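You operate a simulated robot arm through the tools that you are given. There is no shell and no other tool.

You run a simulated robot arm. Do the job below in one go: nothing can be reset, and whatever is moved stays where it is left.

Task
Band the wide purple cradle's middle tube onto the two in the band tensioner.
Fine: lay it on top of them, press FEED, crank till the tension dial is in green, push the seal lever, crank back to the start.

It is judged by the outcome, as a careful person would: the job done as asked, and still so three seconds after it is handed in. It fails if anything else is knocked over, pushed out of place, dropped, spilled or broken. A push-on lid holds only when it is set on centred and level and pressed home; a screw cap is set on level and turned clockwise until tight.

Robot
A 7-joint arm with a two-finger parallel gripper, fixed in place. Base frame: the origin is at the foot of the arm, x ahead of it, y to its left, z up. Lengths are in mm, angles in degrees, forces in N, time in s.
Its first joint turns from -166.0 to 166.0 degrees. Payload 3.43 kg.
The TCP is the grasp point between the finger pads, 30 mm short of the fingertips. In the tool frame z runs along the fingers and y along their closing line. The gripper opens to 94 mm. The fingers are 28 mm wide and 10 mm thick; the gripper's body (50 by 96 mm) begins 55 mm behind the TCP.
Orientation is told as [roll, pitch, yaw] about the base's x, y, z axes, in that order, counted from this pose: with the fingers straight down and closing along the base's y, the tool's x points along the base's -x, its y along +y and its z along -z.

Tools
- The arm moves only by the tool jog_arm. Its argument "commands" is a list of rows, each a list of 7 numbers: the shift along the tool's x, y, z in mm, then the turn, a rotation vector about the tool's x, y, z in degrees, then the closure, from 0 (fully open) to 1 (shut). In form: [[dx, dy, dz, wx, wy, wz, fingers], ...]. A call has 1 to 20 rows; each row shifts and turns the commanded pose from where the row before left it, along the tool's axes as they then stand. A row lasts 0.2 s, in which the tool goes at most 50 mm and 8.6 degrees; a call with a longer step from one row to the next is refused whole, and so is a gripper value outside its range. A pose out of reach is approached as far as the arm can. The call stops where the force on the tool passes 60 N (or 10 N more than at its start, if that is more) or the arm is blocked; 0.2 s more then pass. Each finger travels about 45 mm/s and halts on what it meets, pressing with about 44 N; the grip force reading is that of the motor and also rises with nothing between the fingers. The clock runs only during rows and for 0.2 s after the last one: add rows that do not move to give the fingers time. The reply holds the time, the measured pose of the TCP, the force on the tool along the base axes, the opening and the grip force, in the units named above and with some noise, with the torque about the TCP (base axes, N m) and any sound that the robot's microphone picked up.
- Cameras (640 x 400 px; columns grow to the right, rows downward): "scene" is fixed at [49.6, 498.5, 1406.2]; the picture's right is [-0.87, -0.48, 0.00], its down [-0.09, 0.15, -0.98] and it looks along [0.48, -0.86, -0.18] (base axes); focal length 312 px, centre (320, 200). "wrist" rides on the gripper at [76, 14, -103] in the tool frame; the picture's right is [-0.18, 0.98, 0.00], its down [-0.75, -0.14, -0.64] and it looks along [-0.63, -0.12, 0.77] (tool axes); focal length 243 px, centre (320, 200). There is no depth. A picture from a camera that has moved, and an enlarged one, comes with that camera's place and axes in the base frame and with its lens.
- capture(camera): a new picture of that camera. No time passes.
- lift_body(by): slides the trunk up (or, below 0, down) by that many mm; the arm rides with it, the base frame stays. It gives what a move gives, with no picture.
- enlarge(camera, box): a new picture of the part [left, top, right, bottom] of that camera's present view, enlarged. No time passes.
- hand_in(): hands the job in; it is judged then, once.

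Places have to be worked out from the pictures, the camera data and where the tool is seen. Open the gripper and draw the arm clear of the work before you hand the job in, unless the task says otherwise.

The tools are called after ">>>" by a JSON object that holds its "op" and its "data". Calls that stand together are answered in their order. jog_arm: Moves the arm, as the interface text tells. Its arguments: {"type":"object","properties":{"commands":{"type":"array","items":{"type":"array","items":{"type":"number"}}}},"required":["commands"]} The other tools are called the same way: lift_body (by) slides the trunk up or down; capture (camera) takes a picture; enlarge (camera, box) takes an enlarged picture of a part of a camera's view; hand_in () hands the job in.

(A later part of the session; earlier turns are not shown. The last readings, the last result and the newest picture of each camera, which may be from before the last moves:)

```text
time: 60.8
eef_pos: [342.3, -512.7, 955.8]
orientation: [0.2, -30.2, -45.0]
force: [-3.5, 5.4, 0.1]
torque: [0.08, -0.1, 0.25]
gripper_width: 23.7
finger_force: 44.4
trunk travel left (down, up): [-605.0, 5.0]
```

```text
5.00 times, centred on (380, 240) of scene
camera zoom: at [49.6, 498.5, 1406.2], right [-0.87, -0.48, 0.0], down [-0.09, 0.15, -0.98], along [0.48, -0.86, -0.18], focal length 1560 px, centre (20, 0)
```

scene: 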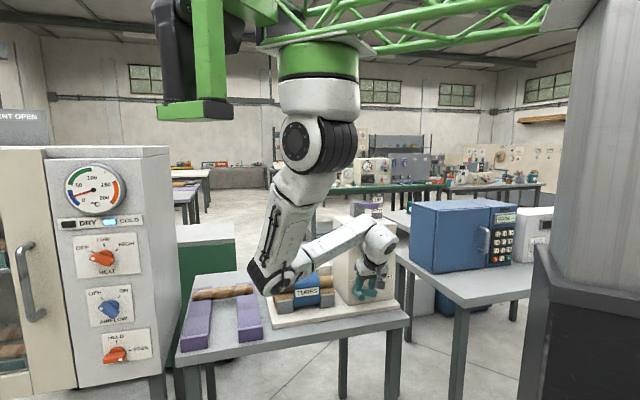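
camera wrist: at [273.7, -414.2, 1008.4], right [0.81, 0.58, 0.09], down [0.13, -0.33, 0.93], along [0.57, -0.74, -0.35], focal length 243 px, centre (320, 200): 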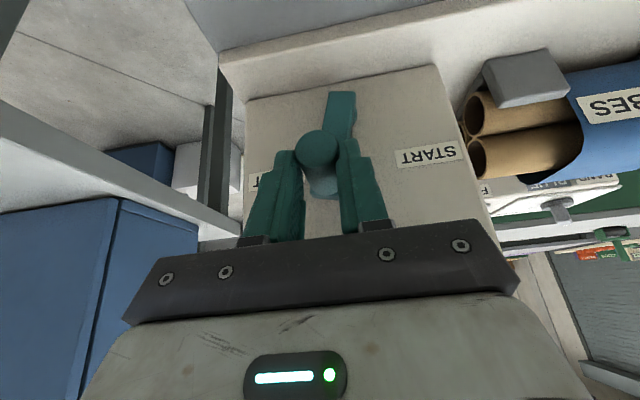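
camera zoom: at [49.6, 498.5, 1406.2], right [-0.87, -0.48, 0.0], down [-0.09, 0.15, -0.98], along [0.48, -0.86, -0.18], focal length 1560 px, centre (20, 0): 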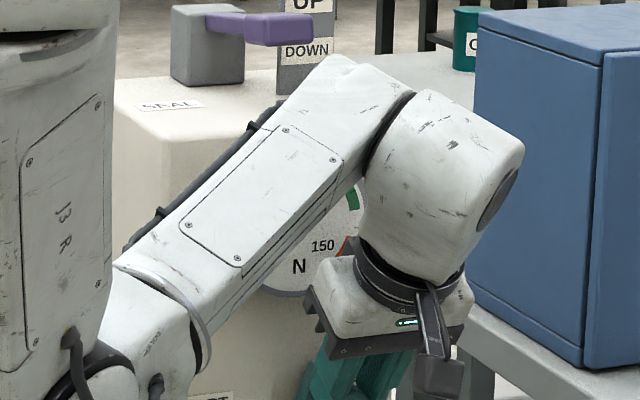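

Needle still hidden in the upper zone, with no overshoot seen. I open the fingers and back off along the tool axis to read the dial.

>>> {"op": "jog_arm", "data": {"commands": [[0, 0, 0, 0, 0, 0, 0.7], [0, 0, 0, 0, 0, 0, 0.6], [0, 0, 0, 0, 0, 0, 0.6], [0, 0, -10, 0, 0, 0, 0.6], [0, 0, -20, 0, 0, 0, 0.6], [0, 0, -25, 0, 0, 0, 0.6], [0, 0, -25, 0, 0, 0, 0.6], [0, 0, 0, 0, 0, 0, 0.6]]}}

>>> {"op": "enlarge", "data": {"camera": "scene", "box": [330, 190, 420, 310]}}

>>> {"op": "capture", "data": {"camera": "wrist"}}

```text
time: 62.6
eef_pos: [314.5, -484.9, 1025.4]
orientation: [0.0, -30.1, -44.9]
force: [0.6, -0.1, 0.8]
torque: [-0.01, -0.01, -0.02]
gripper_width: 37.8
finger_force: 0.1
trunk travel left (down, up): [-605.0, 5.0]
```

```text
3.33 times, centred on (375, 250) of scene
camera zoom: at [49.6, 498.5, 1406.2], right [-0.87, -0.48, 0.0], down [-0.09, 0.15, -0.98], along [0.48, -0.86, -0.18], focal length 1040 px, centre (137, 33)
```

zoom: 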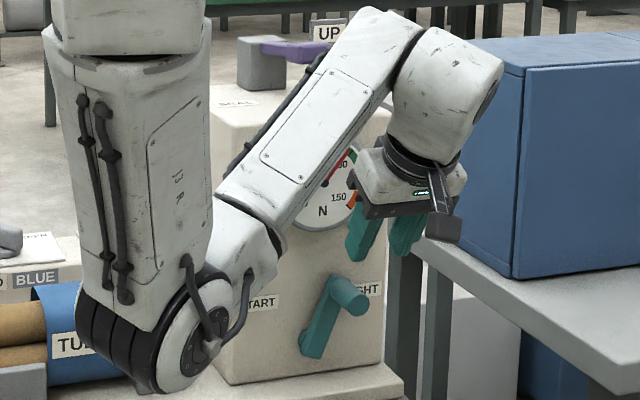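

```text
taken
camera wrist: at [239.8, -392.3, 1075.4], right [0.81, 0.58, 0.09], down [0.13, -0.33, 0.93], along [0.58, -0.74, -0.35], focal length 243 px, centre (320, 200)
```

wrist: 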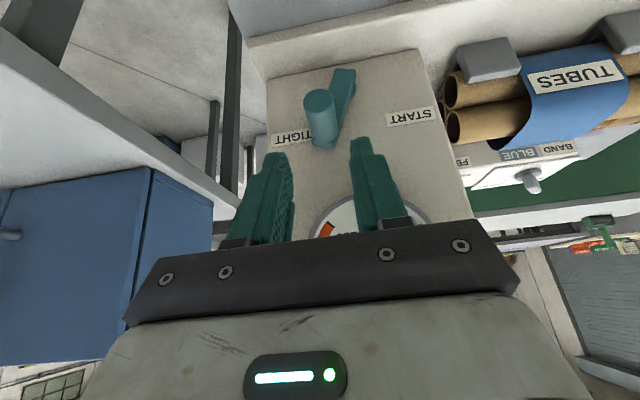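

The crank holds its position. I zoom onto the visible part of the dial.

>>> {"op": "enlarge", "data": {"camera": "scene", "box": [370, 220, 405, 260]}}

```text
10.00 times, centred on (388, 240) of scene
camera zoom: at [49.6, 498.5, 1406.2], right [-0.87, -0.48, 0.0], down [-0.09, 0.15, -0.98], along [0.48, -0.86, -0.18], focal length 3119 px, centre (-355, -200)
```

zoom: 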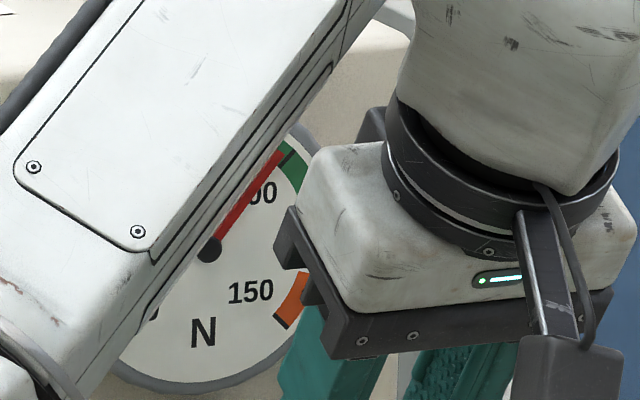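

The needle is at about 100 N, in the middle of the green. Next comes the seal lever: I back off, return the tool to vertical and go up to look at the lever from above.

>>> {"op": "jog_arm", "data": {"commands": [[0, 0, -30, 0, 0, 0, 0.8], [0, 0, -35, 0, 0, 0, 1], [0, 0, -35, 0, 0, 0, 1], [0, 0, 0, 0, 7.5, 0, 1], [0, 0, 0, 0, 7.5, 0, 1], [0, 0, 0, 0, 7.5, 0, 1], [0, 0, 0, 0, 7.5, 0, 1], [0, 0, -40, 0, 0, 0, 1], [0, 0, -40, 0, 0, 0, 1], [0, 0, -40, 0, 0, 0, 1], [0, 0, -40, 0, 0, 0, 1], [0, 0, 0, 0, 0, 0, 1]]}}

>>> {"op": "capture", "data": {"camera": "scene"}}

>>> {"op": "enlarge", "data": {"camera": "scene", "box": [330, 190, 420, 310]}}

```text
time: 65.2
eef_pos: [278.6, -448.6, 1271.8]
orientation: [0.0, -0.1, -44.9]
force: [-0.9, 0.6, 1.1]
torque: [-0.02, 0.01, 0.0]
gripper_width: 0.0
finger_force: 33.4
trunk travel left (down, up): [-605.0, 5.0]
```

```text
taken
```

scene: 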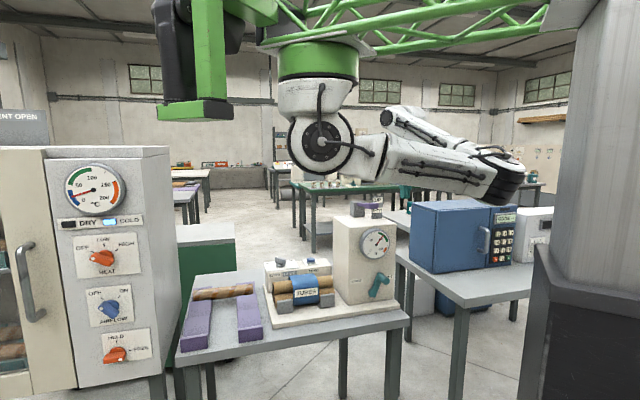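

```text
3.33 times, centred on (375, 250) of scene
camera zoom: at [49.6, 498.5, 1406.2], right [-0.87, -0.48, 0.0], down [-0.09, 0.15, -0.98], along [0.48, -0.86, -0.18], focal length 1040 px, centre (137, 33)
```

zoom: 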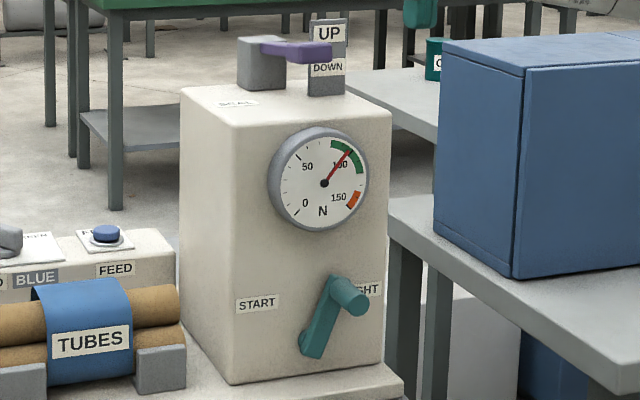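

The dial clearly reads about 100 N in the green, and the crank holds. The arm has folded to another side but is clear of everything. I zoom in on the lever.

>>> {"op": "enlarge", "data": {"camera": "scene", "box": [340, 190, 390, 230]}}

>>> {"op": "capture", "data": {"camera": "wrist"}}

```text
10.00 times, centred on (365, 210) of scene
camera zoom: at [49.6, 498.5, 1406.2], right [-0.87, -0.48, 0.0], down [-0.09, 0.15, -0.98], along [0.48, -0.86, -0.18], focal length 3119 px, centre (-130, 100)
```

zoom: 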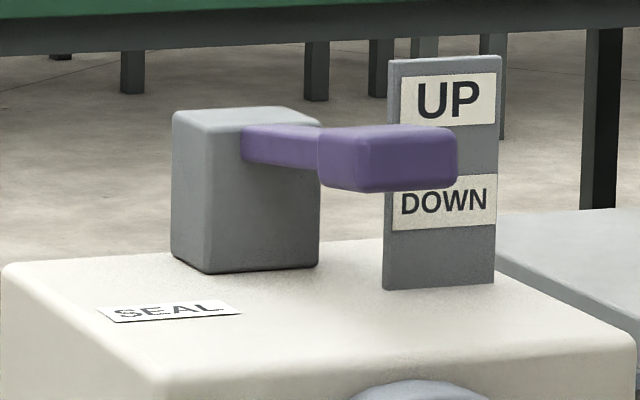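

```text
taken
camera wrist: at [233.6, -384.8, 1374.3], right [0.82, 0.57, 0.0], down [0.43, -0.63, 0.64], along [0.37, -0.53, -0.77], focal length 243 px, centre (320, 200)
```

wrist: 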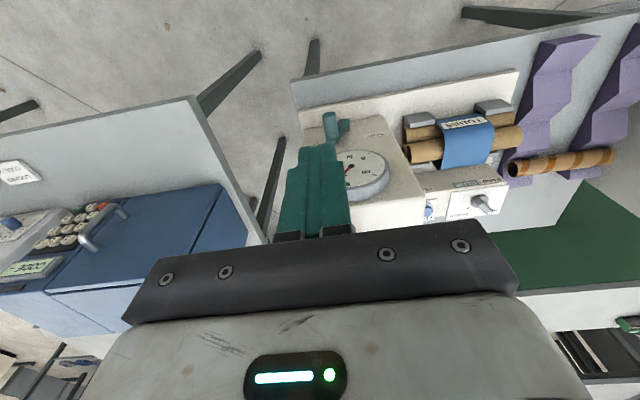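

The lever's purple handle stands in front of the UP/DOWN post and must go down. I move above it at a safe height to locate it with the wrist camera.

>>> {"op": "jog_arm", "data": {"commands": [[-30, 2.5, -8, 0, 0, 0, 1], [-30, 2.5, -8, 0, 0, 0, 1], [-30, 2.5, -8, 0, 0, 0, 1], [-30, 2.5, -8, 0, 0, 0, 1], [0, 0, 0, 0, 0, 0, 1]]}}

>>> {"op": "capture", "data": {"camera": "wrist"}}

>>> {"op": "capture", "data": {"camera": "scene"}}

```text
time: 66.4
eef_pos: [371.5, -527.9, 1303.5]
orientation: [0.0, -0.1, -44.9]
force: [0.2, 0.7, 0.5]
torque: [0.03, 0.01, 0.03]
gripper_width: 0.0
finger_force: 32.7
trunk travel left (down, up): [-605.0, 5.0]
```

```text
taken
camera wrist: at [326.2, -463.5, 1406.3], right [0.82, 0.57, 0.0], down [0.43, -0.63, 0.64], along [0.36, -0.53, -0.77], focal length 243 px, centre (320, 200)
```

wrist: 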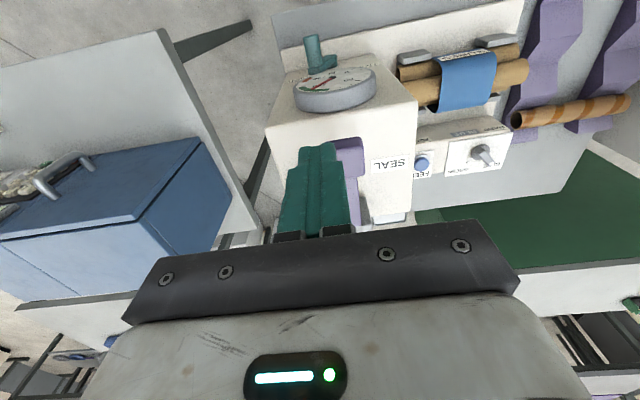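

```text
taken
```

scene: 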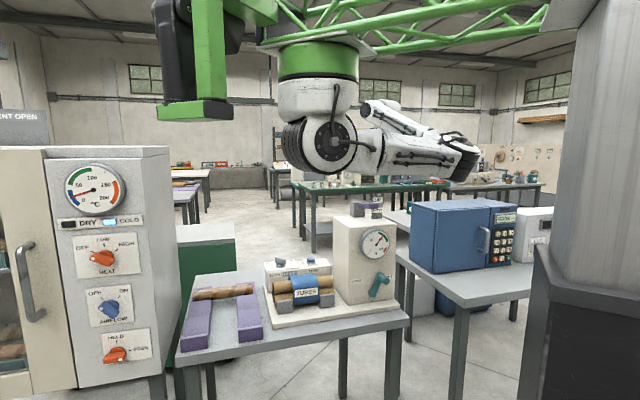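

>>> {"op": "enlarge", "data": {"camera": "wrist", "box": [260, 100, 440, 240]}}

```text
2.86 times, centred on (350, 170) of wrist
camera zoom: at [326.2, -463.5, 1406.3], right [0.82, 0.57, 0.0], down [0.43, -0.63, 0.64], along [0.36, -0.53, -0.77], focal length 693 px, centre (234, 286)
```

zoom: 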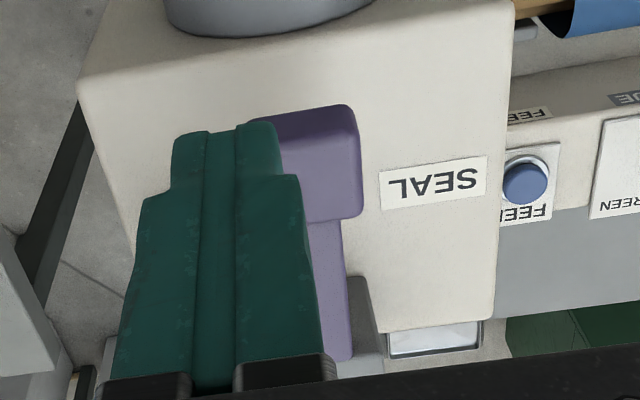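

The lever's handle is a block about 40 mm square, near u=−94, n=−690 with its top around z≈1198, hinged at the gray block behind. I move above it and check alignment.

>>> {"op": "jog_arm", "data": {"commands": [[-26, 8.3, 0, 0, 0, 0, 1], [-26, 8.3, 0, 0, 0, 0, 1], [0, 0, 0, 0, 0, 0, 1]]}}

>>> {"op": "enlarge", "data": {"camera": "wrist", "box": [220, 60, 420, 240]}}

>>> {"op": "enlarge", "data": {"camera": "scene", "box": [330, 140, 410, 240]}}

```text
time: 67.2
eef_pos: [420.0, -552.5, 1304.5]
orientation: [0.0, -0.1, -44.9]
force: [0.2, 0.4, 0.5]
torque: [0.01, -0.02, 0.01]
gripper_width: 0.1
finger_force: 32.9
trunk travel left (down, up): [-605.0, 5.0]
```

```text
2.22 times, centred on (320, 150) of wrist
camera zoom: at [374.9, -487.8, 1406.6], right [0.82, 0.57, 0.0], down [0.43, -0.63, 0.64], along [0.36, -0.53, -0.77], focal length 539 px, centre (320, 311)
```

zoom: 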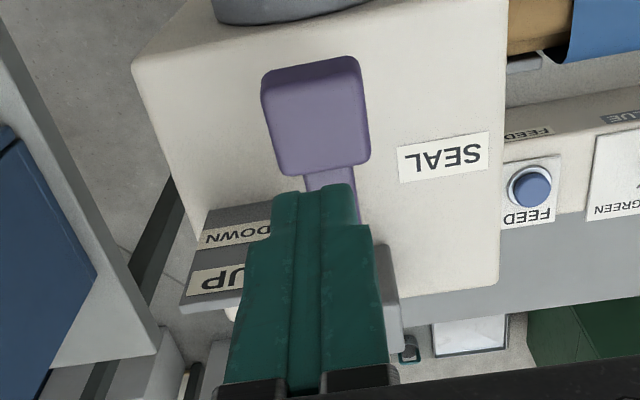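

```text
4.00 times, centred on (370, 190) of scene
camera zoom: at [49.6, 498.5, 1406.2], right [-0.87, -0.48, 0.0], down [-0.09, 0.15, -0.98], along [0.48, -0.86, -0.18], focal length 1248 px, centre (120, 240)
```

zoom: 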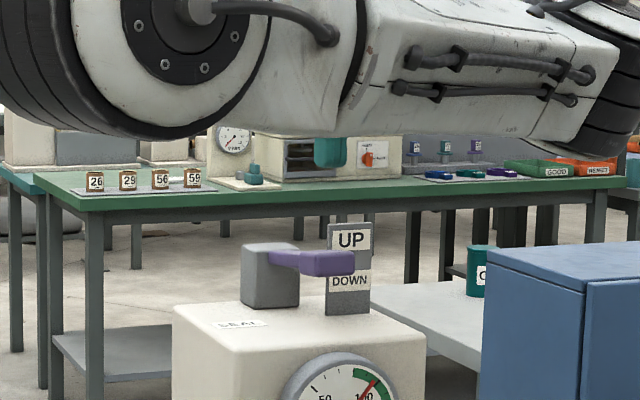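

The fingertips are directly above the handle's centre. I lower to just above it, then press slowly.

>>> {"op": "jog_arm", "data": {"commands": [[0, -1, 20, 0, 0, 0, 1], [0, 0, 20, 0, 0, 0, 1], [0, 0, 15, 0, 0, 0, 1], [0, 0, 8, 0, 0, 0, 1], [0, 0, 0, 0, 0, 0, 1]]}}

>>> {"op": "enlarge", "data": {"camera": "scene", "box": [340, 180, 400, 230]}}

>>> {"op": "enlarge", "data": {"camera": "wrist", "box": [220, 60, 420, 240]}}

```text
time: 68.4
eef_pos: [418.8, -551.4, 1240.3]
orientation: [0.1, -0.2, -44.8]
force: [0.1, 0.2, 0.2]
torque: [0.01, -0.01, -0.01]
gripper_width: 0.0
finger_force: 33.2
trunk travel left (down, up): [-605.0, 5.0]
```

```text
8.00 times, centred on (370, 205) of scene
camera zoom: at [49.6, 498.5, 1406.2], right [-0.87, -0.48, 0.0], down [-0.09, 0.15, -0.98], along [0.48, -0.86, -0.18], focal length 2495 px, centre (-80, 160)
```

zoom: 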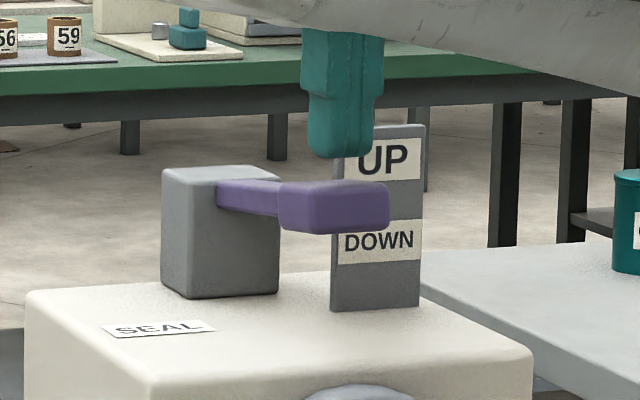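

```text
2.22 times, centred on (320, 150) of wrist
camera zoom: at [373.3, -488.8, 1342.9], right [0.82, 0.57, 0.0], down [0.43, -0.63, 0.64], along [0.36, -0.53, -0.77], focal length 539 px, centre (320, 311)
```

zoom: 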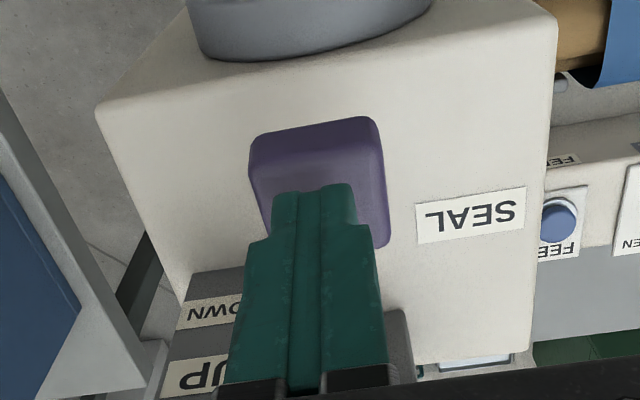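

The tip is about 11 mm above the handle. I press down in small rows.

>>> {"op": "jog_arm", "data": {"commands": [[0, 0, 4, 0, 0, 0, 1], [0, 0, 4, 0, 0, 0, 1], [0, 0, 3, 0, 0, 0, 1], [0, 0, 3, 0, 0, 0, 1], [0, 0, 3, 0, 0, 0, 1], [0, 0, 3, 0, 0, 0, 1], [0, 0, 0, 0, 0, 0, 1]]}}

>>> {"op": "enlarge", "data": {"camera": "scene", "box": [340, 180, 400, 230]}}

```text
time: 70.0
eef_pos: [417.5, -552.3, 1219.6]
orientation: [0.0, -0.1, -44.9]
force: [0.3, 0.2, 1.5]
torque: [0.03, 0.03, 0.01]
gripper_width: 0.0
finger_force: 32.7
trunk travel left (down, up): [-605.0, 5.0]
```

```text
8.00 times, centred on (370, 205) of scene
camera zoom: at [49.6, 498.5, 1406.2], right [-0.87, -0.48, 0.0], down [-0.09, 0.15, -0.98], along [0.48, -0.86, -0.18], focal length 2495 px, centre (-80, 160)
```

zoom: 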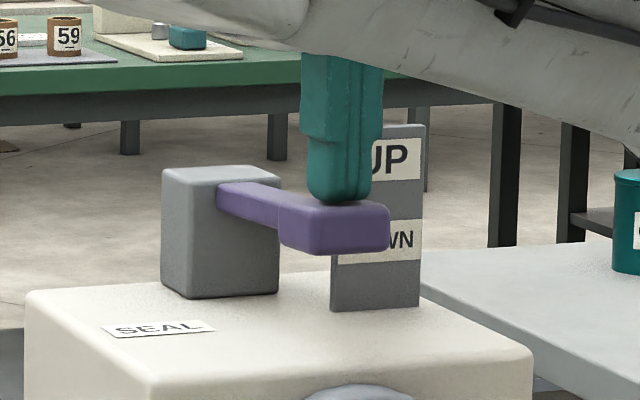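

The lever is moving down easily. I keep pressing.

>>> {"op": "jog_arm", "data": {"commands": [[0, 0, 3, 0, 0, 0, 1], [0, 0, 3, 0, 0, 0, 1], [0, 0, 3, 0, 0, 0, 1], [0, 0, 3, 0, 0, 0, 1], [0, 0, 0, 0, 0, 0, 1]]}}

>>> {"op": "enlarge", "data": {"camera": "scene", "box": [340, 180, 400, 230]}}

```text
time: 71.2
eef_pos: [417.5, -553.2, 1209.3]
orientation: [0.1, -0.1, -44.9]
force: [-2.2, 1.4, 2.9]
torque: [-0.05, -0.01, 0.02]
gripper_width: 0.0
finger_force: 32.7
trunk travel left (down, up): [-605.0, 5.0]
```

```text
8.00 times, centred on (370, 205) of scene
camera zoom: at [49.6, 498.5, 1406.2], right [-0.87, -0.48, 0.0], down [-0.09, 0.15, -0.98], along [0.48, -0.86, -0.18], focal length 2495 px, centre (-80, 160)
```

zoom: 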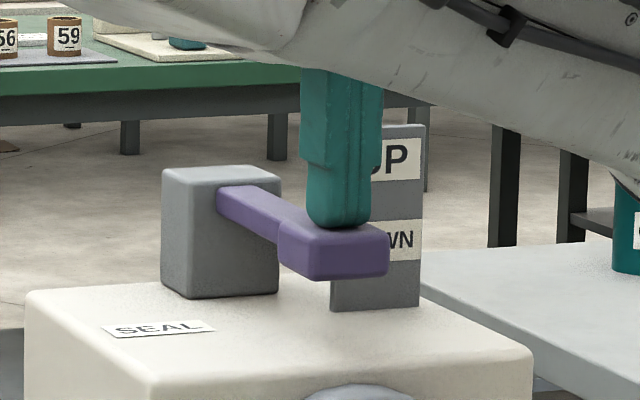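

Still light force and no click. The housing top is well below, so I keep pressing.

>>> {"op": "jog_arm", "data": {"commands": [[0, 0, 3, 0, 0, 0, 1], [0, 0, 3, 0, 0, 0, 1], [0, 0, 3, 0, 0, 0, 1], [0, 0, 3, 0, 0, 0, 1], [0, 0, 0, 0, 0, 0, 1]]}}

>>> {"op": "enlarge", "data": {"camera": "scene", "box": [340, 180, 400, 230]}}

```text
time: 72.4
eef_pos: [416.8, -552.5, 1196.9]
orientation: [0.0, -0.1, -44.9]
force: [-0.5, 2.4, 6.1]
torque: [-0.01, -0.02, -0.03]
gripper_width: 0.2
finger_force: 33.1
trunk travel left (down, up): [-605.0, 5.0]
```

```text
8.00 times, centred on (370, 205) of scene
camera zoom: at [49.6, 498.5, 1406.2], right [-0.87, -0.48, 0.0], down [-0.09, 0.15, -0.98], along [0.48, -0.86, -0.18], focal length 2495 px, centre (-80, 160)
```

zoom: 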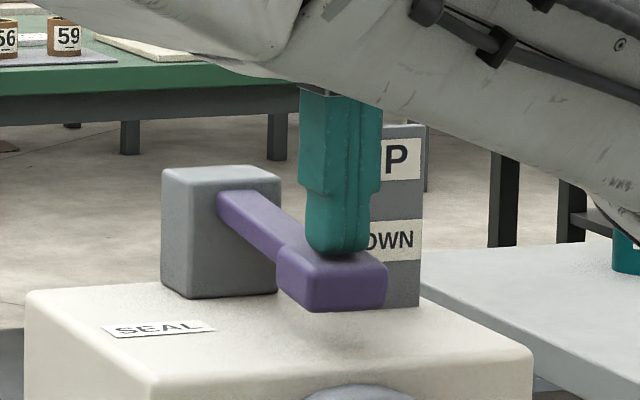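

>>> {"op": "jog_arm", "data": {"commands": [[0, 0, 3, 0, 0, 0, 1], [0, 0, 3, 0, 0, 0, 1], [0, 0, 3, 0, 0, 0, 1], [0, 0, 0, 0, 0, 0, 1]]}}

>>> {"op": "capture", "data": {"camera": "scene"}}

>>> {"op": "enlarge", "data": {"camera": "scene", "box": [340, 180, 400, 230]}}

```text
time: 73.4
eef_pos: [417.9, -555.2, 1194.8]
orientation: [-0.4, -1.0, -44.7]
force: [-0.7, 10.2, 25.2]
torque: [0.11, -0.24, 0.31]
gripper_width: 0.2
finger_force: 32.4
trunk travel left (down, up): [-605.0, 5.0]
stopped in row 4: the force on the tool passed its limit at 61 N (the readings are from after the stop); the commanded pose is now the measured one
```

```text
taken
```

scene: 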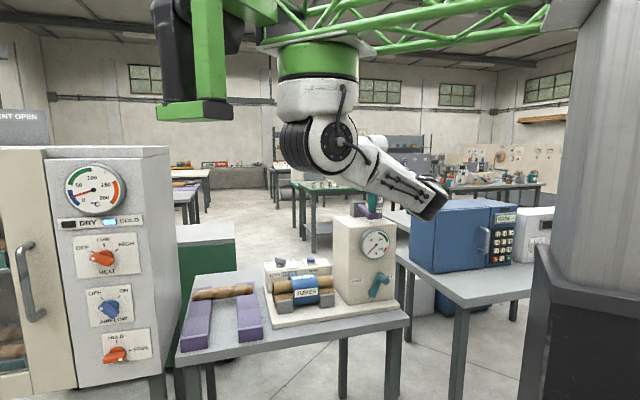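

```text
8.00 times, centred on (370, 205) of scene
camera zoom: at [49.6, 498.5, 1406.2], right [-0.87, -0.48, 0.0], down [-0.09, 0.15, -0.98], along [0.48, -0.86, -0.18], focal length 2495 px, centre (-80, 160)
```

zoom: 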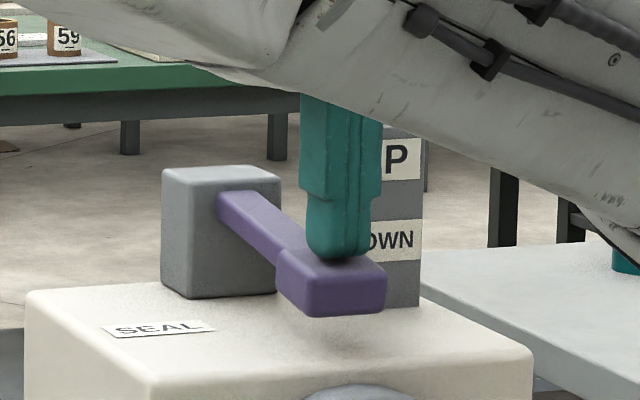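

The lever now sits at its DOWN stop (force rose sharply). I check the band and dial for a sign of the seal before releasing.

>>> {"op": "enlarge", "data": {"camera": "scene", "box": [262, 255, 352, 320]}}

>>> {"op": "enlarge", "data": {"camera": "scene", "box": [340, 200, 420, 310]}}

>>> {"op": "capture", "data": {"camera": "wrist"}}

```text
6.15 times, centred on (307, 288) of scene
camera zoom: at [49.6, 498.5, 1406.2], right [-0.87, -0.48, 0.0], down [-0.09, 0.15, -0.98], along [0.48, -0.86, -0.18], focal length 1919 px, centre (400, -338)
```

zoom: 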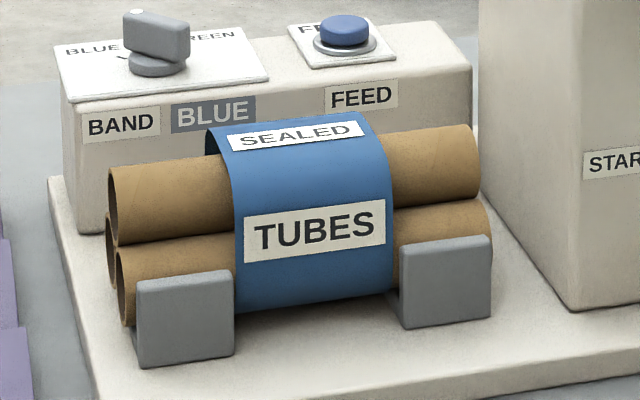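

```text
3.64 times, centred on (380, 255) of scene
camera zoom: at [49.6, 498.5, 1406.2], right [-0.87, -0.48, 0.0], down [-0.09, 0.15, -0.98], along [0.48, -0.86, -0.18], focal length 1134 px, centre (102, 0)
```

zoom: 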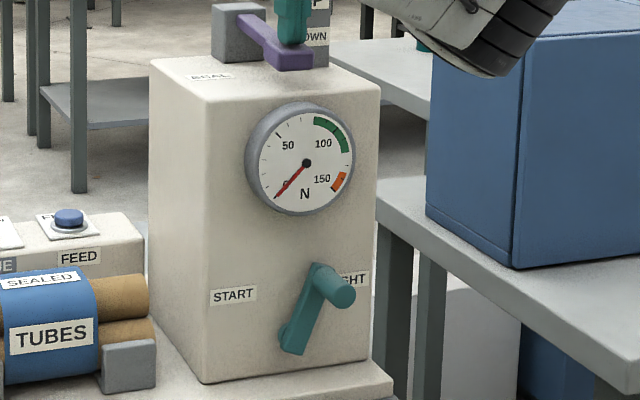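

```text
taken
camera wrist: at [372.6, -488.0, 1296.2], right [0.82, 0.57, 0.0], down [0.43, -0.62, 0.65], along [0.37, -0.54, -0.76], focal length 243 px, centre (320, 200)
```

wrist: 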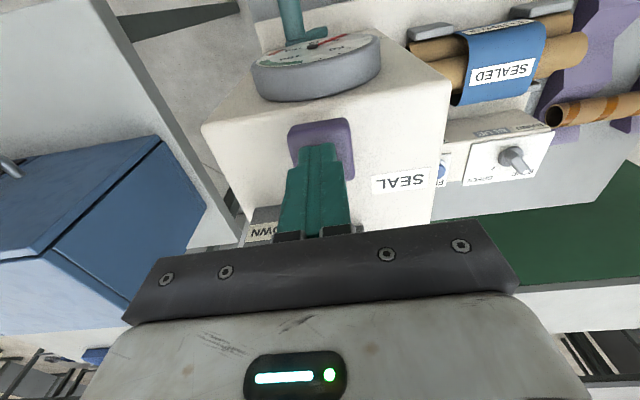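

The band now reads SEALED and the dial dropped back to 0. Next I must crank back to START. First I lift straight off the lever and level the tool.

>>> {"op": "jog_arm", "data": {"commands": [[0, 0, -10, 0, 0, 0, 1], [0, 0, -20, 0, 0, 0, 1], [0, 0, -40, -0.3, 0.9, 0, 1], [0, 0, -40, 0, 0, 0, 1], [0, 0, 0, 0, 0, 0, 1]]}}

>>> {"op": "capture", "data": {"camera": "scene"}}

```text
time: 74.6
eef_pos: [418.1, -553.8, 1302.5]
orientation: [0.0, 0.3, -44.8]
force: [-0.4, -0.5, 0.0]
torque: [-0.01, 0.03, 0.01]
gripper_width: 0.1
finger_force: 33.4
trunk travel left (down, up): [-605.0, 5.0]
```

```text
taken
```

scene: 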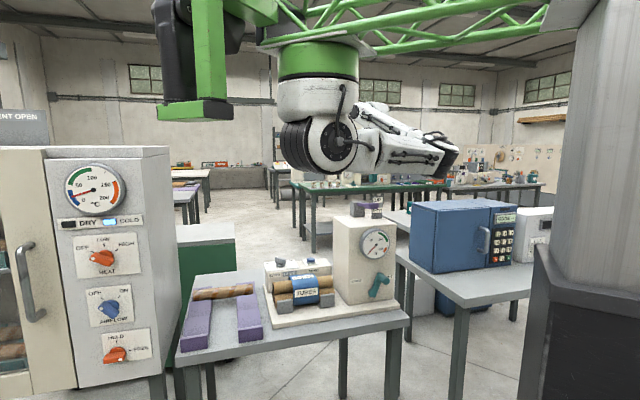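

>>> {"op": "jog_arm", "data": {"commands": [[34, -5, 0, 0, 0, 0, 1], [35, -5, 0, 0, 0, 0, 1], [35, -5, 0, 0, 0, 0, 1], [35, -5, 0, 0, 0, 0, 1], [34, -4, 0, 0, 0, 0, 1], [0, 0, 40, 0, 0, 0, 1], [0, 0, 40, 0, 0, 0, 1], [0, 0, 0, 0, 0, 0, 1]]}}

>>> {"op": "capture", "data": {"camera": "scene"}}

```text
time: 76.4
eef_pos: [277.5, -447.3, 1222.2]
orientation: [0.0, 0.2, -44.7]
force: [0.1, 0.2, -0.5]
torque: [0.03, 0.02, 0.0]
gripper_width: 0.0
finger_force: 32.7
trunk travel left (down, up): [-605.0, 5.0]
```

```text
taken
```

scene: 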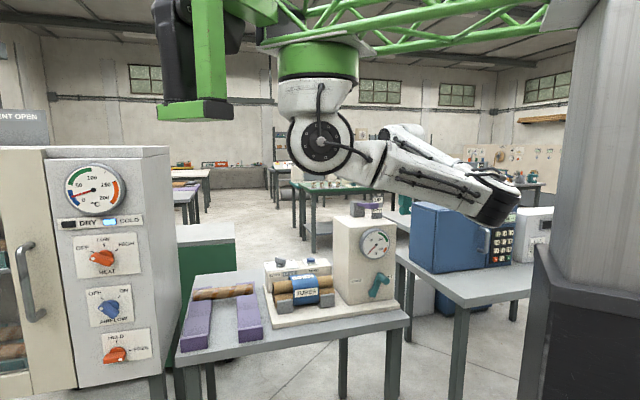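

The path is clear. I descend further in front of the housing and tilt the tool again, checking where the elbow goes.

>>> {"op": "jog_arm", "data": {"commands": [[0, 0, 30, 0, 0, 0, 0.8], [0, 0, 30, 0, 0, 0, 0.6], [0, 0, 0, 0, -7.5, 0, 0.6], [0, 0, 0, 0, -7.5, 0, 0.6], [0, 0, 0, 0, -7.5, 0, 0.6], [0, 0, 0, 0, -7.5, 0, 0.6], [0, 0, 0, 0, 0, 0, 0.6]]}}

>>> {"op": "capture", "data": {"camera": "scene"}}

>>> {"op": "capture", "data": {"camera": "wrist"}}

```text
time: 78.0
eef_pos: [278.0, -447.9, 1162.0]
orientation: [-0.1, -29.8, -44.8]
force: [0.2, 1.1, 0.9]
torque: [0.03, -0.02, -0.03]
gripper_width: 37.9
finger_force: 0.0
trunk travel left (down, up): [-605.0, 5.0]
```

```text
taken
```

scene: 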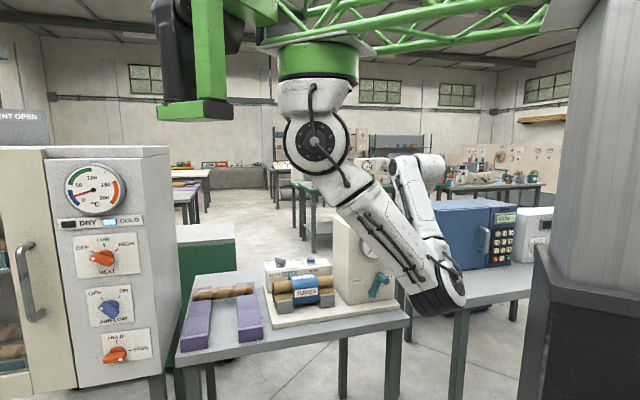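

```text
taken
camera wrist: at [204.4, -355.2, 1214.3], right [0.81, 0.58, 0.09], down [0.14, -0.34, 0.93], along [0.57, -0.74, -0.35], focal length 243 px, centre (320, 200)
```

wrist: 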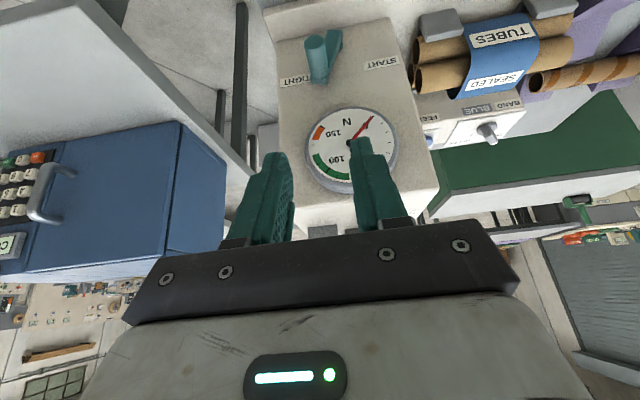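

The elbow is low but in free space in front of the tables. I move to the standoff from the crank handle where I released it.

>>> {"op": "jog_arm", "data": {"commands": [[4.9, -0.1, 32, 0, 0, 0, 0.6], [4.9, -0.1, 32, 0, 0, 0, 0.6], [4.9, -0.1, 33, 0, 0, 0, 0.6], [0, 0, 0, 0, 0, 0, 0.6]]}}

>>> {"op": "capture", "data": {"camera": "scene"}}

>>> {"op": "capture", "data": {"camera": "wrist"}}

```text
time: 79.0
eef_pos: [303.2, -473.9, 1070.6]
orientation: [0.1, -29.7, -44.9]
force: [0.0, 0.0, 0.9]
torque: [0.0, -0.01, 0.01]
gripper_width: 37.7
finger_force: 0.1
trunk travel left (down, up): [-605.0, 5.0]
```

```text
taken
```

scene: 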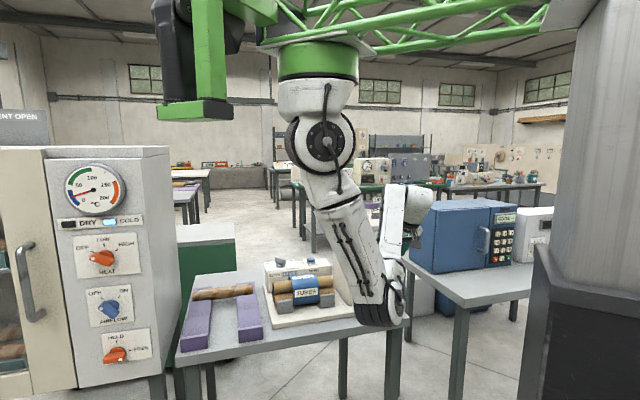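

```text
taken
camera wrist: at [229.7, -380.8, 1121.7], right [0.81, 0.58, 0.09], down [0.14, -0.34, 0.93], along [0.57, -0.74, -0.35], focal length 243 px, centre (320, 200)
```

wrist: 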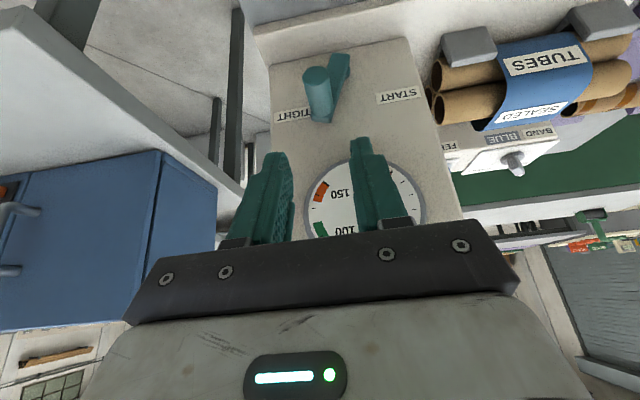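

>>> {"op": "jog_arm", "data": {"commands": [[4.9, 0, 33, 0, 0, 0, 0.6], [4.9, 0, 34, 0, 0, 0, 0.6], [0, 0, 0, 0, 0, 0, 0.6]]}}

>>> {"op": "capture", "data": {"camera": "wrist"}}

>>> {"op": "capture", "data": {"camera": "scene"}}

```text
time: 79.8
eef_pos: [320.5, -490.7, 1008.2]
orientation: [0.0, -29.7, -44.9]
force: [0.9, 0.3, 0.1]
torque: [0.01, -0.01, -0.01]
gripper_width: 37.8
finger_force: 0.0
trunk travel left (down, up): [-605.0, 5.0]
```

```text
taken
camera wrist: at [247.2, -398.3, 1059.7], right [0.81, 0.58, 0.09], down [0.14, -0.34, 0.93], along [0.57, -0.74, -0.35], focal length 243 px, centre (320, 200)
```

wrist: 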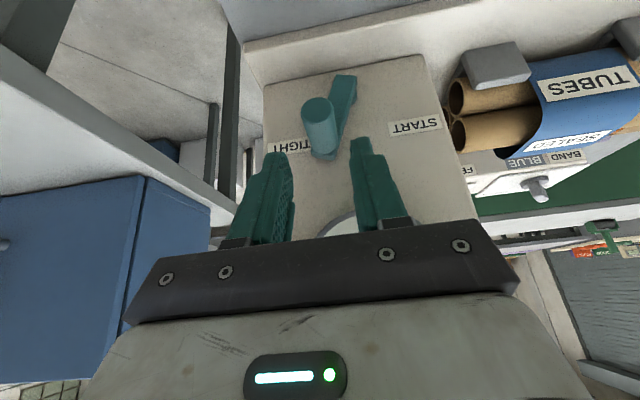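

```text
taken
```

scene: 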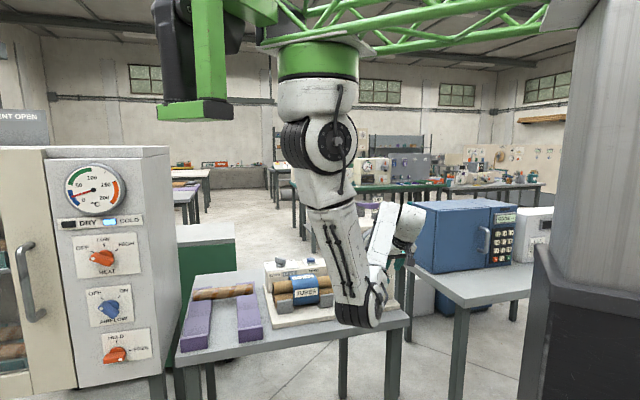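

The handle is centred between the fingers. I advance along the tool axis to straddle it and then grip.

>>> {"op": "jog_arm", "data": {"commands": [[0, 0, 15, 0, 0, 0, 0.6], [0, 0, 15, 0, 0, 0, 0.6], [0, 0, 12, 0, 0, 0, 0.6], [0, 0, 10, 0, 0, 0, 0.6], [0, 0, 8, 0, 0, 0, 0.6], [0, 0, 0, 0, 0, 0, 0.6]]}}

>>> {"op": "capture", "data": {"camera": "wrist"}}

>>> {"op": "capture", "data": {"camera": "scene"}}

```text
time: 81.2
eef_pos: [341.7, -512.3, 955.9]
orientation: [0.0, -29.7, -44.9]
force: [-0.2, 0.2, 0.5]
torque: [-0.01, -0.01, 0.03]
gripper_width: 37.6
finger_force: 0.0
trunk travel left (down, up): [-605.0, 5.0]
```

```text
taken
camera wrist: at [268.5, -419.1, 1007.6], right [0.81, 0.58, 0.09], down [0.14, -0.34, 0.93], along [0.57, -0.74, -0.35], focal length 243 px, centre (320, 200)
```

wrist: 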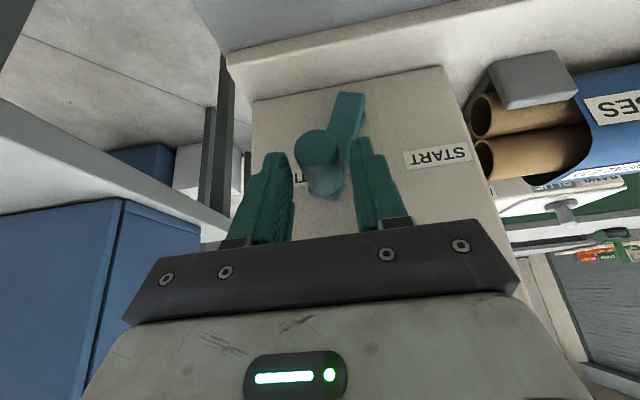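

```text
taken
```

scene: 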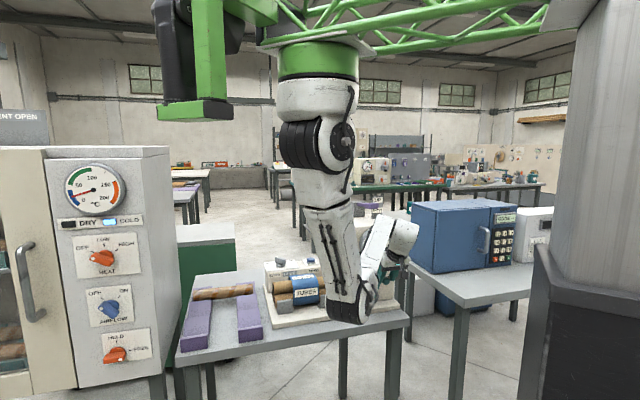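

>>> {"op": "jog_arm", "data": {"commands": [[0, 0, 0, 0, 0, 0, 0.75], [0, 0, 0, 0, 0, 0, 0.9], [0, 0, 0, 0, 0, 0, 0.9], [0, 0, 0, 0, 0, 0, 0.9]]}}

```text
time: 82.2
eef_pos: [341.2, -512.2, 956.6]
orientation: [0.0, -29.8, -44.8]
force: [-2.2, -2.8, -0.2]
torque: [-0.25, 0.18, 0.25]
gripper_width: 23.7
finger_force: 45.0
trunk travel left (down, up): [-605.0, 5.0]
```

Gripped with little load. I crank back along the same arc, first 20°.

>>> {"op": "jog_arm", "data": {"commands": [[-0.77, 7.5, -1.35, 0, 0, 0, 0.9], [-0.38, 6.71, -0.66, 0, 0, 0, 0.9], [-0.09, 6.74, -0.16, 0, 0, 0, 0.9], [0.2, 6.73, 0.36, 0, 0, 0, 0.9], [0, 0, 0, 0, 0, 0, 0.9]]}}

```text
time: 83.4
eef_pos: [361.2, -492.1, 958.5]
orientation: [0.3, -29.7, -44.9]
force: [0.2, -4.3, 2.7]
torque: [-0.48, -0.2, -0.7]
gripper_width: 25.0
finger_force: 44.6
trunk travel left (down, up): [-605.0, 5.0]
```

>>> {"op": "jog_arm", "data": {"commands": [[0.5, 6.71, 0.87, 0, 0, 0, 0.9], [0.79, 6.57, 1.37, 0, 0, 0, 0.9], [1.07, 6.41, 1.87, 0, 0, 0, 0.9], [1.34, 6.2, 2.33, 0, 0, 0, 0.9], [0, 0, 0, 0, 0, 0, 0.9]]}}

>>> {"op": "capture", "data": {"camera": "scene"}}

```text
time: 84.6
eef_pos: [378.8, -474.4, 951.1]
orientation: [-0.1, -29.8, -45.0]
force: [-2.6, -10.9, 0.9]
torque: [-0.41, 0.75, 0.09]
gripper_width: 23.8
finger_force: 44.9
trunk travel left (down, up): [-605.0, 5.0]
```

```text
taken
```

scene: 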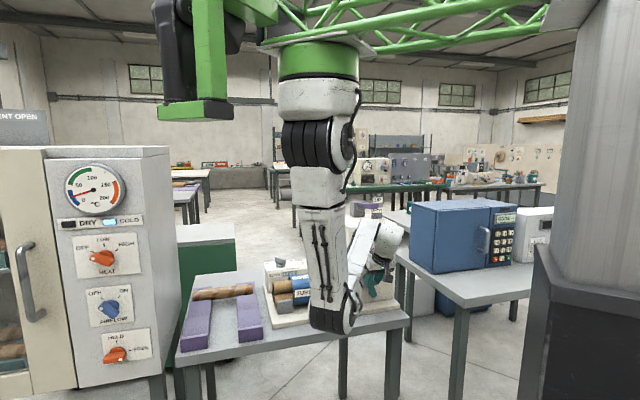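

>>> {"op": "jog_arm", "data": {"commands": [[1.61, 5.95, 2.8, 0, 0, 0, 0.9], [1.85, 5.63, 3.24, 0, 0, 0, 0.9], [2.09, 5.29, 3.65, 0, 0, 0, 0.9], [2.31, 4.91, 4.04, 0, 0, 0, 0.9], [0, 0, 0, 0, 0, 0, 0.9]]}}

>>> {"op": "capture", "data": {"camera": "wrist"}}

```text
time: 85.8
eef_pos: [394.4, -457.5, 934.8]
orientation: [0.1, -29.6, -45.0]
force: [-3.0, -3.5, -0.3]
torque: [-0.56, -0.11, -0.71]
gripper_width: 25.1
finger_force: 44.9
trunk travel left (down, up): [-605.0, 5.0]
```

```text
taken
camera wrist: at [321.4, -365.2, 986.4], right [0.81, 0.58, 0.09], down [0.14, -0.34, 0.93], along [0.57, -0.74, -0.35], focal length 243 px, centre (320, 200)
```

wrist: 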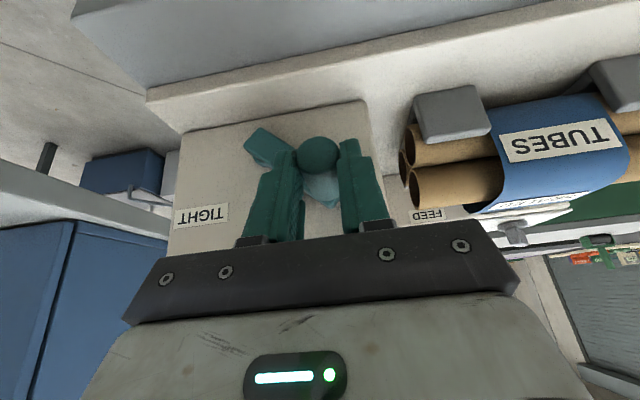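

>>> {"op": "jog_arm", "data": {"commands": [[2.52, 4.48, 4.4, 0, 0, 0, 0.9], [2.7, 4.02, 4.71, 0, 0, 0, 0.9], [2.87, 3.53, 5.01, 0, 0, 0, 0.9], [3.01, 3.02, 5.25, 0, 0, 0, 0.9], [0, 0, 0, 0, 0, 0, 0.9]]}}

```text
time: 87.0
eef_pos: [405.6, -448.3, 913.6]
orientation: [0.0, -29.8, -44.9]
force: [-6.0, -2.1, 6.1]
torque: [-0.42, 0.56, 0.0]
gripper_width: 23.7
finger_force: 45.1
trunk travel left (down, up): [-605.0, 5.0]
```

>>> {"op": "jog_arm", "data": {"commands": [[3.13, 2.2, 5.46, 0, 0, 0, 0.9], [1.4, 0.9, 2.4, 0, 0, 0, 0.9], [1.4, 0.7, 2.4, 0, 0, 0, 0.9], [0, 0, 0, 0, 0, 0, 0.9]]}}

>>> {"op": "capture", "data": {"camera": "wrist"}}

```text
time: 88.0
eef_pos: [407.4, -446.7, 903.8]
orientation: [-0.1, -30.0, -44.9]
force: [-12.0, 0.4, 32.4]
torque: [-0.12, 0.83, -0.38]
gripper_width: 24.3
finger_force: 45.4
trunk travel left (down, up): [-605.0, 5.0]
```

```text
taken
camera wrist: at [333.5, -352.5, 954.7], right [0.81, 0.58, 0.09], down [0.14, -0.33, 0.93], along [0.57, -0.74, -0.35], focal length 243 px, centre (320, 200)
```

wrist: 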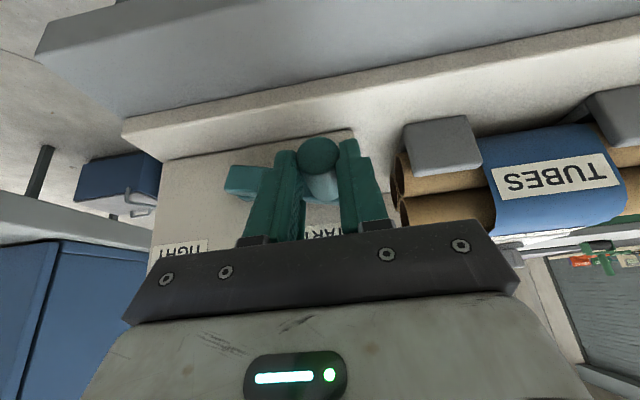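

The handle now meets what feels like the START stop (32 N upward). I nudge a millimetre more to confirm it is really against the stop.

>>> {"op": "jog_arm", "data": {"commands": [[0.6, 0.2, 1, 0, 0, 0, 0.9], [0, 0, 0, 0, 0, 0, 0.9]]}}

```text
time: 88.6
eef_pos: [407.3, -446.3, 904.2]
orientation: [-0.3, -30.1, -44.8]
force: [-14.8, 0.7, 41.3]
torque: [-0.64, 0.27, -0.42]
gripper_width: 24.4
finger_force: 44.6
trunk travel left (down, up): [-605.0, 5.0]
```

Position unchanged and force up, so it is a hard stop. I relieve the load, open the fingers and back off.

>>> {"op": "jog_arm", "data": {"commands": [[-1.2, -0.2, -2.2, 0, 0, 0, 0.9], [-0.8, 0, -1.2, 0, 0, 0, 0.9], [0, 0, 0, 0, 0, 0, 0.9]]}}

```text
time: 89.4
eef_pos: [407.3, -445.2, 903.3]
orientation: [-0.1, -29.8, -45.0]
force: [-13.2, -16.7, 8.7]
torque: [-1.48, -0.42, -0.37]
gripper_width: 24.4
finger_force: 45.3
trunk travel left (down, up): [-605.0, 5.0]
```

>>> {"op": "jog_arm", "data": {"commands": [[0, -1.8, 0, 0, 0, 0, 0.9], [0, 0, 0, 0, 0, 0, 0.9]]}}

```text
time: 90.0
eef_pos: [406.9, -446.1, 904.4]
orientation: [0.1, -29.8, -44.9]
force: [-7.3, -8.2, 11.7]
torque: [-1.1, -0.15, -0.46]
gripper_width: 24.3
finger_force: 45.0
trunk travel left (down, up): [-605.0, 5.0]
```

Only light loads remain, pressing toward START. I open and retreat along the tool axis.

>>> {"op": "jog_arm", "data": {"commands": [[0, 0, 0, 0, 0, 0, 0.75], [0, 0, 0, 0, 0, 0, 0.65], [0, 0, 0, 0, 0, 0, 0.6], [0, 0, 0, 0, 0, 0, 0.6], [0, 0, -8, 0, 0, 0, 0.6], [0, 0, -18, 0, 0, 0, 0.6], [0, 0, -25, 0, 0, 0, 0.6], [0, 0, -30, 0, 0, 0, 0.6], [0, 0, -30, 0, 0, 0, 0.6], [0, 0, -30, 0, 0, 0, 0.6], [0, 0, 0, 0, 0, 0, 0.6]]}}

>>> {"op": "capture", "data": {"camera": "scene"}}

>>> {"op": "capture", "data": {"camera": "wrist"}}

```text
time: 92.4
eef_pos: [357.9, -395.3, 1026.1]
orientation: [0.1, -29.7, -44.9]
force: [-0.8, 0.4, 0.2]
torque: [0.03, 0.02, -0.03]
gripper_width: 37.8
finger_force: 0.1
trunk travel left (down, up): [-605.0, 5.0]
```

```text
taken
```

scene: 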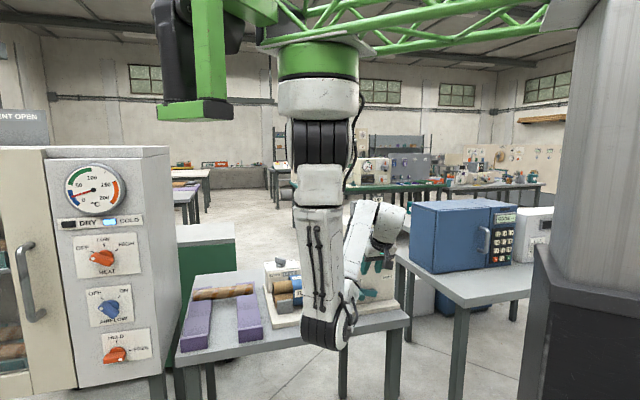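

```text
taken
camera wrist: at [284.5, -303.0, 1078.0], right [0.81, 0.58, 0.09], down [0.14, -0.34, 0.93], along [0.58, -0.74, -0.35], focal length 243 px, centre (320, 200)
```

wrist: 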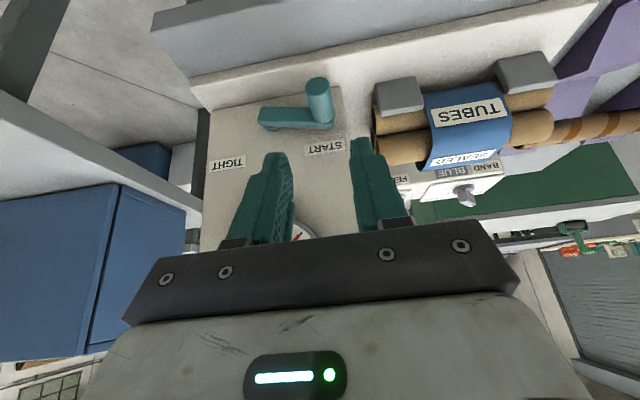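

The crank looks back at START. I withdraw the arm further so that the scene camera can see everything.

>>> {"op": "jog_arm", "data": {"commands": [[0, 0, -35, 0, 0, 0, 0.6], [0, 0, -35, 0, 0, 0, 0.6], [0, 0, -35, 0, 0, 0, 0.6], [0, 0, 0, 0, 7.5, 0, 0.6], [0, 0, 0, 0, 7.5, 0, 0.6], [0, 0, 0, 0, 7.5, 0, 0.6], [0, 0, 0, 0, 7.4, 0, 0.6], [0, 0, -40, 0, 0, 0, 0.3], [0, 0, -40, 0, 0, 0, 0], [0, 0, -40, 0, 0, 0, 0], [0, 0, -40, 0, 0, 0, 0], [0, 0, -40, 0, 0, 0, 0], [0, 0, 0, 0, 0, 0, 0]]}}

>>> {"op": "capture", "data": {"camera": "scene"}}

>>> {"op": "enlarge", "data": {"camera": "scene", "box": [330, 190, 420, 310]}}

>>> {"op": "enlarge", "data": {"camera": "scene", "box": [170, 245, 350, 360]}}

```text
time: 95.2
eef_pos: [321.2, -360.9, 1197.8]
orientation: [0.1, 0.2, -44.9]
force: [0.0, -0.2, 0.3]
torque: [-0.05, -0.01, 0.0]
gripper_width: 94.1
finger_force: 0.0
out of reach, approached as far as the arm can: row 2, 10, 11, 12
trunk travel left (down, up): [-605.0, 5.0]
```

```text
taken
```

scene: 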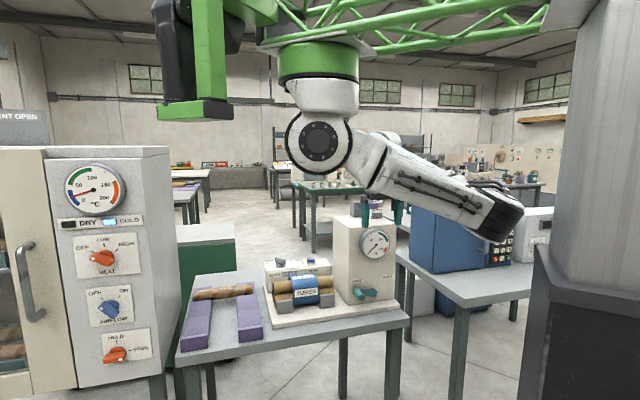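

```text
3.33 times, centred on (375, 250) of scene
camera zoom: at [49.6, 498.5, 1406.2], right [-0.87, -0.48, 0.0], down [-0.09, 0.15, -0.98], along [0.48, -0.86, -0.18], focal length 1040 px, centre (137, 33)
```

zoom: 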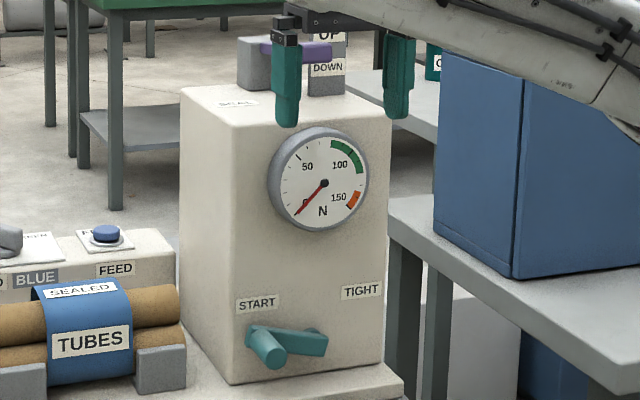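

```text
3.48 times, centred on (260, 302) of scene
camera zoom: at [49.6, 498.5, 1406.2], right [-0.87, -0.48, 0.0], down [-0.09, 0.15, -0.98], along [0.48, -0.86, -0.18], focal length 1085 px, centre (529, -156)
```

zoom: 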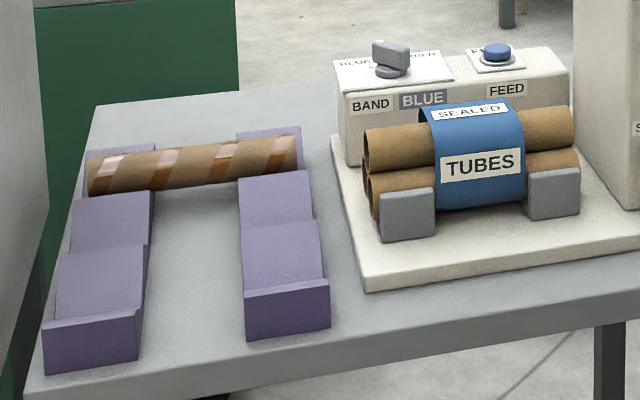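

The crank is back at START, the dial reads 0, the lever has sprung up, and the three tubes are banded and marked SEALED. The arm is at a joint limit, so I turn the yaw back toward 0 and lift a bit more to park it clear.

>>> {"op": "jog_arm", "data": {"commands": [[0, 0, 0, 0, 0, -7.5, 0], [0, 0, 0, 0, 0, -7.5, 0], [0, 0, 0, 0, 0, -7.5, 0], [0, 0, 0, 0, 0, -7.5, 0], [0, 0, 0, 0, 0, 0, 0]]}}

>>> {"op": "capture", "data": {"camera": "scene"}}

```text
time: 96.4
eef_pos: [320.0, -358.3, 1197.6]
orientation: [0.1, 0.0, -14.8]
force: [1.2, -0.2, 0.2]
torque: [-0.06, -0.02, -0.01]
gripper_width: 93.8
finger_force: 0.2
trunk travel left (down, up): [-605.0, 5.0]
```

```text
taken
```

scene: 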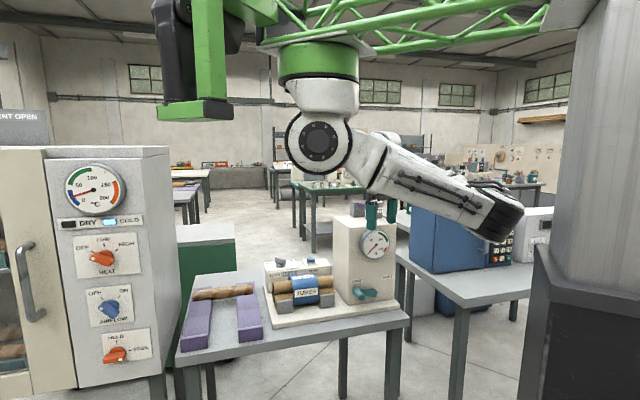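

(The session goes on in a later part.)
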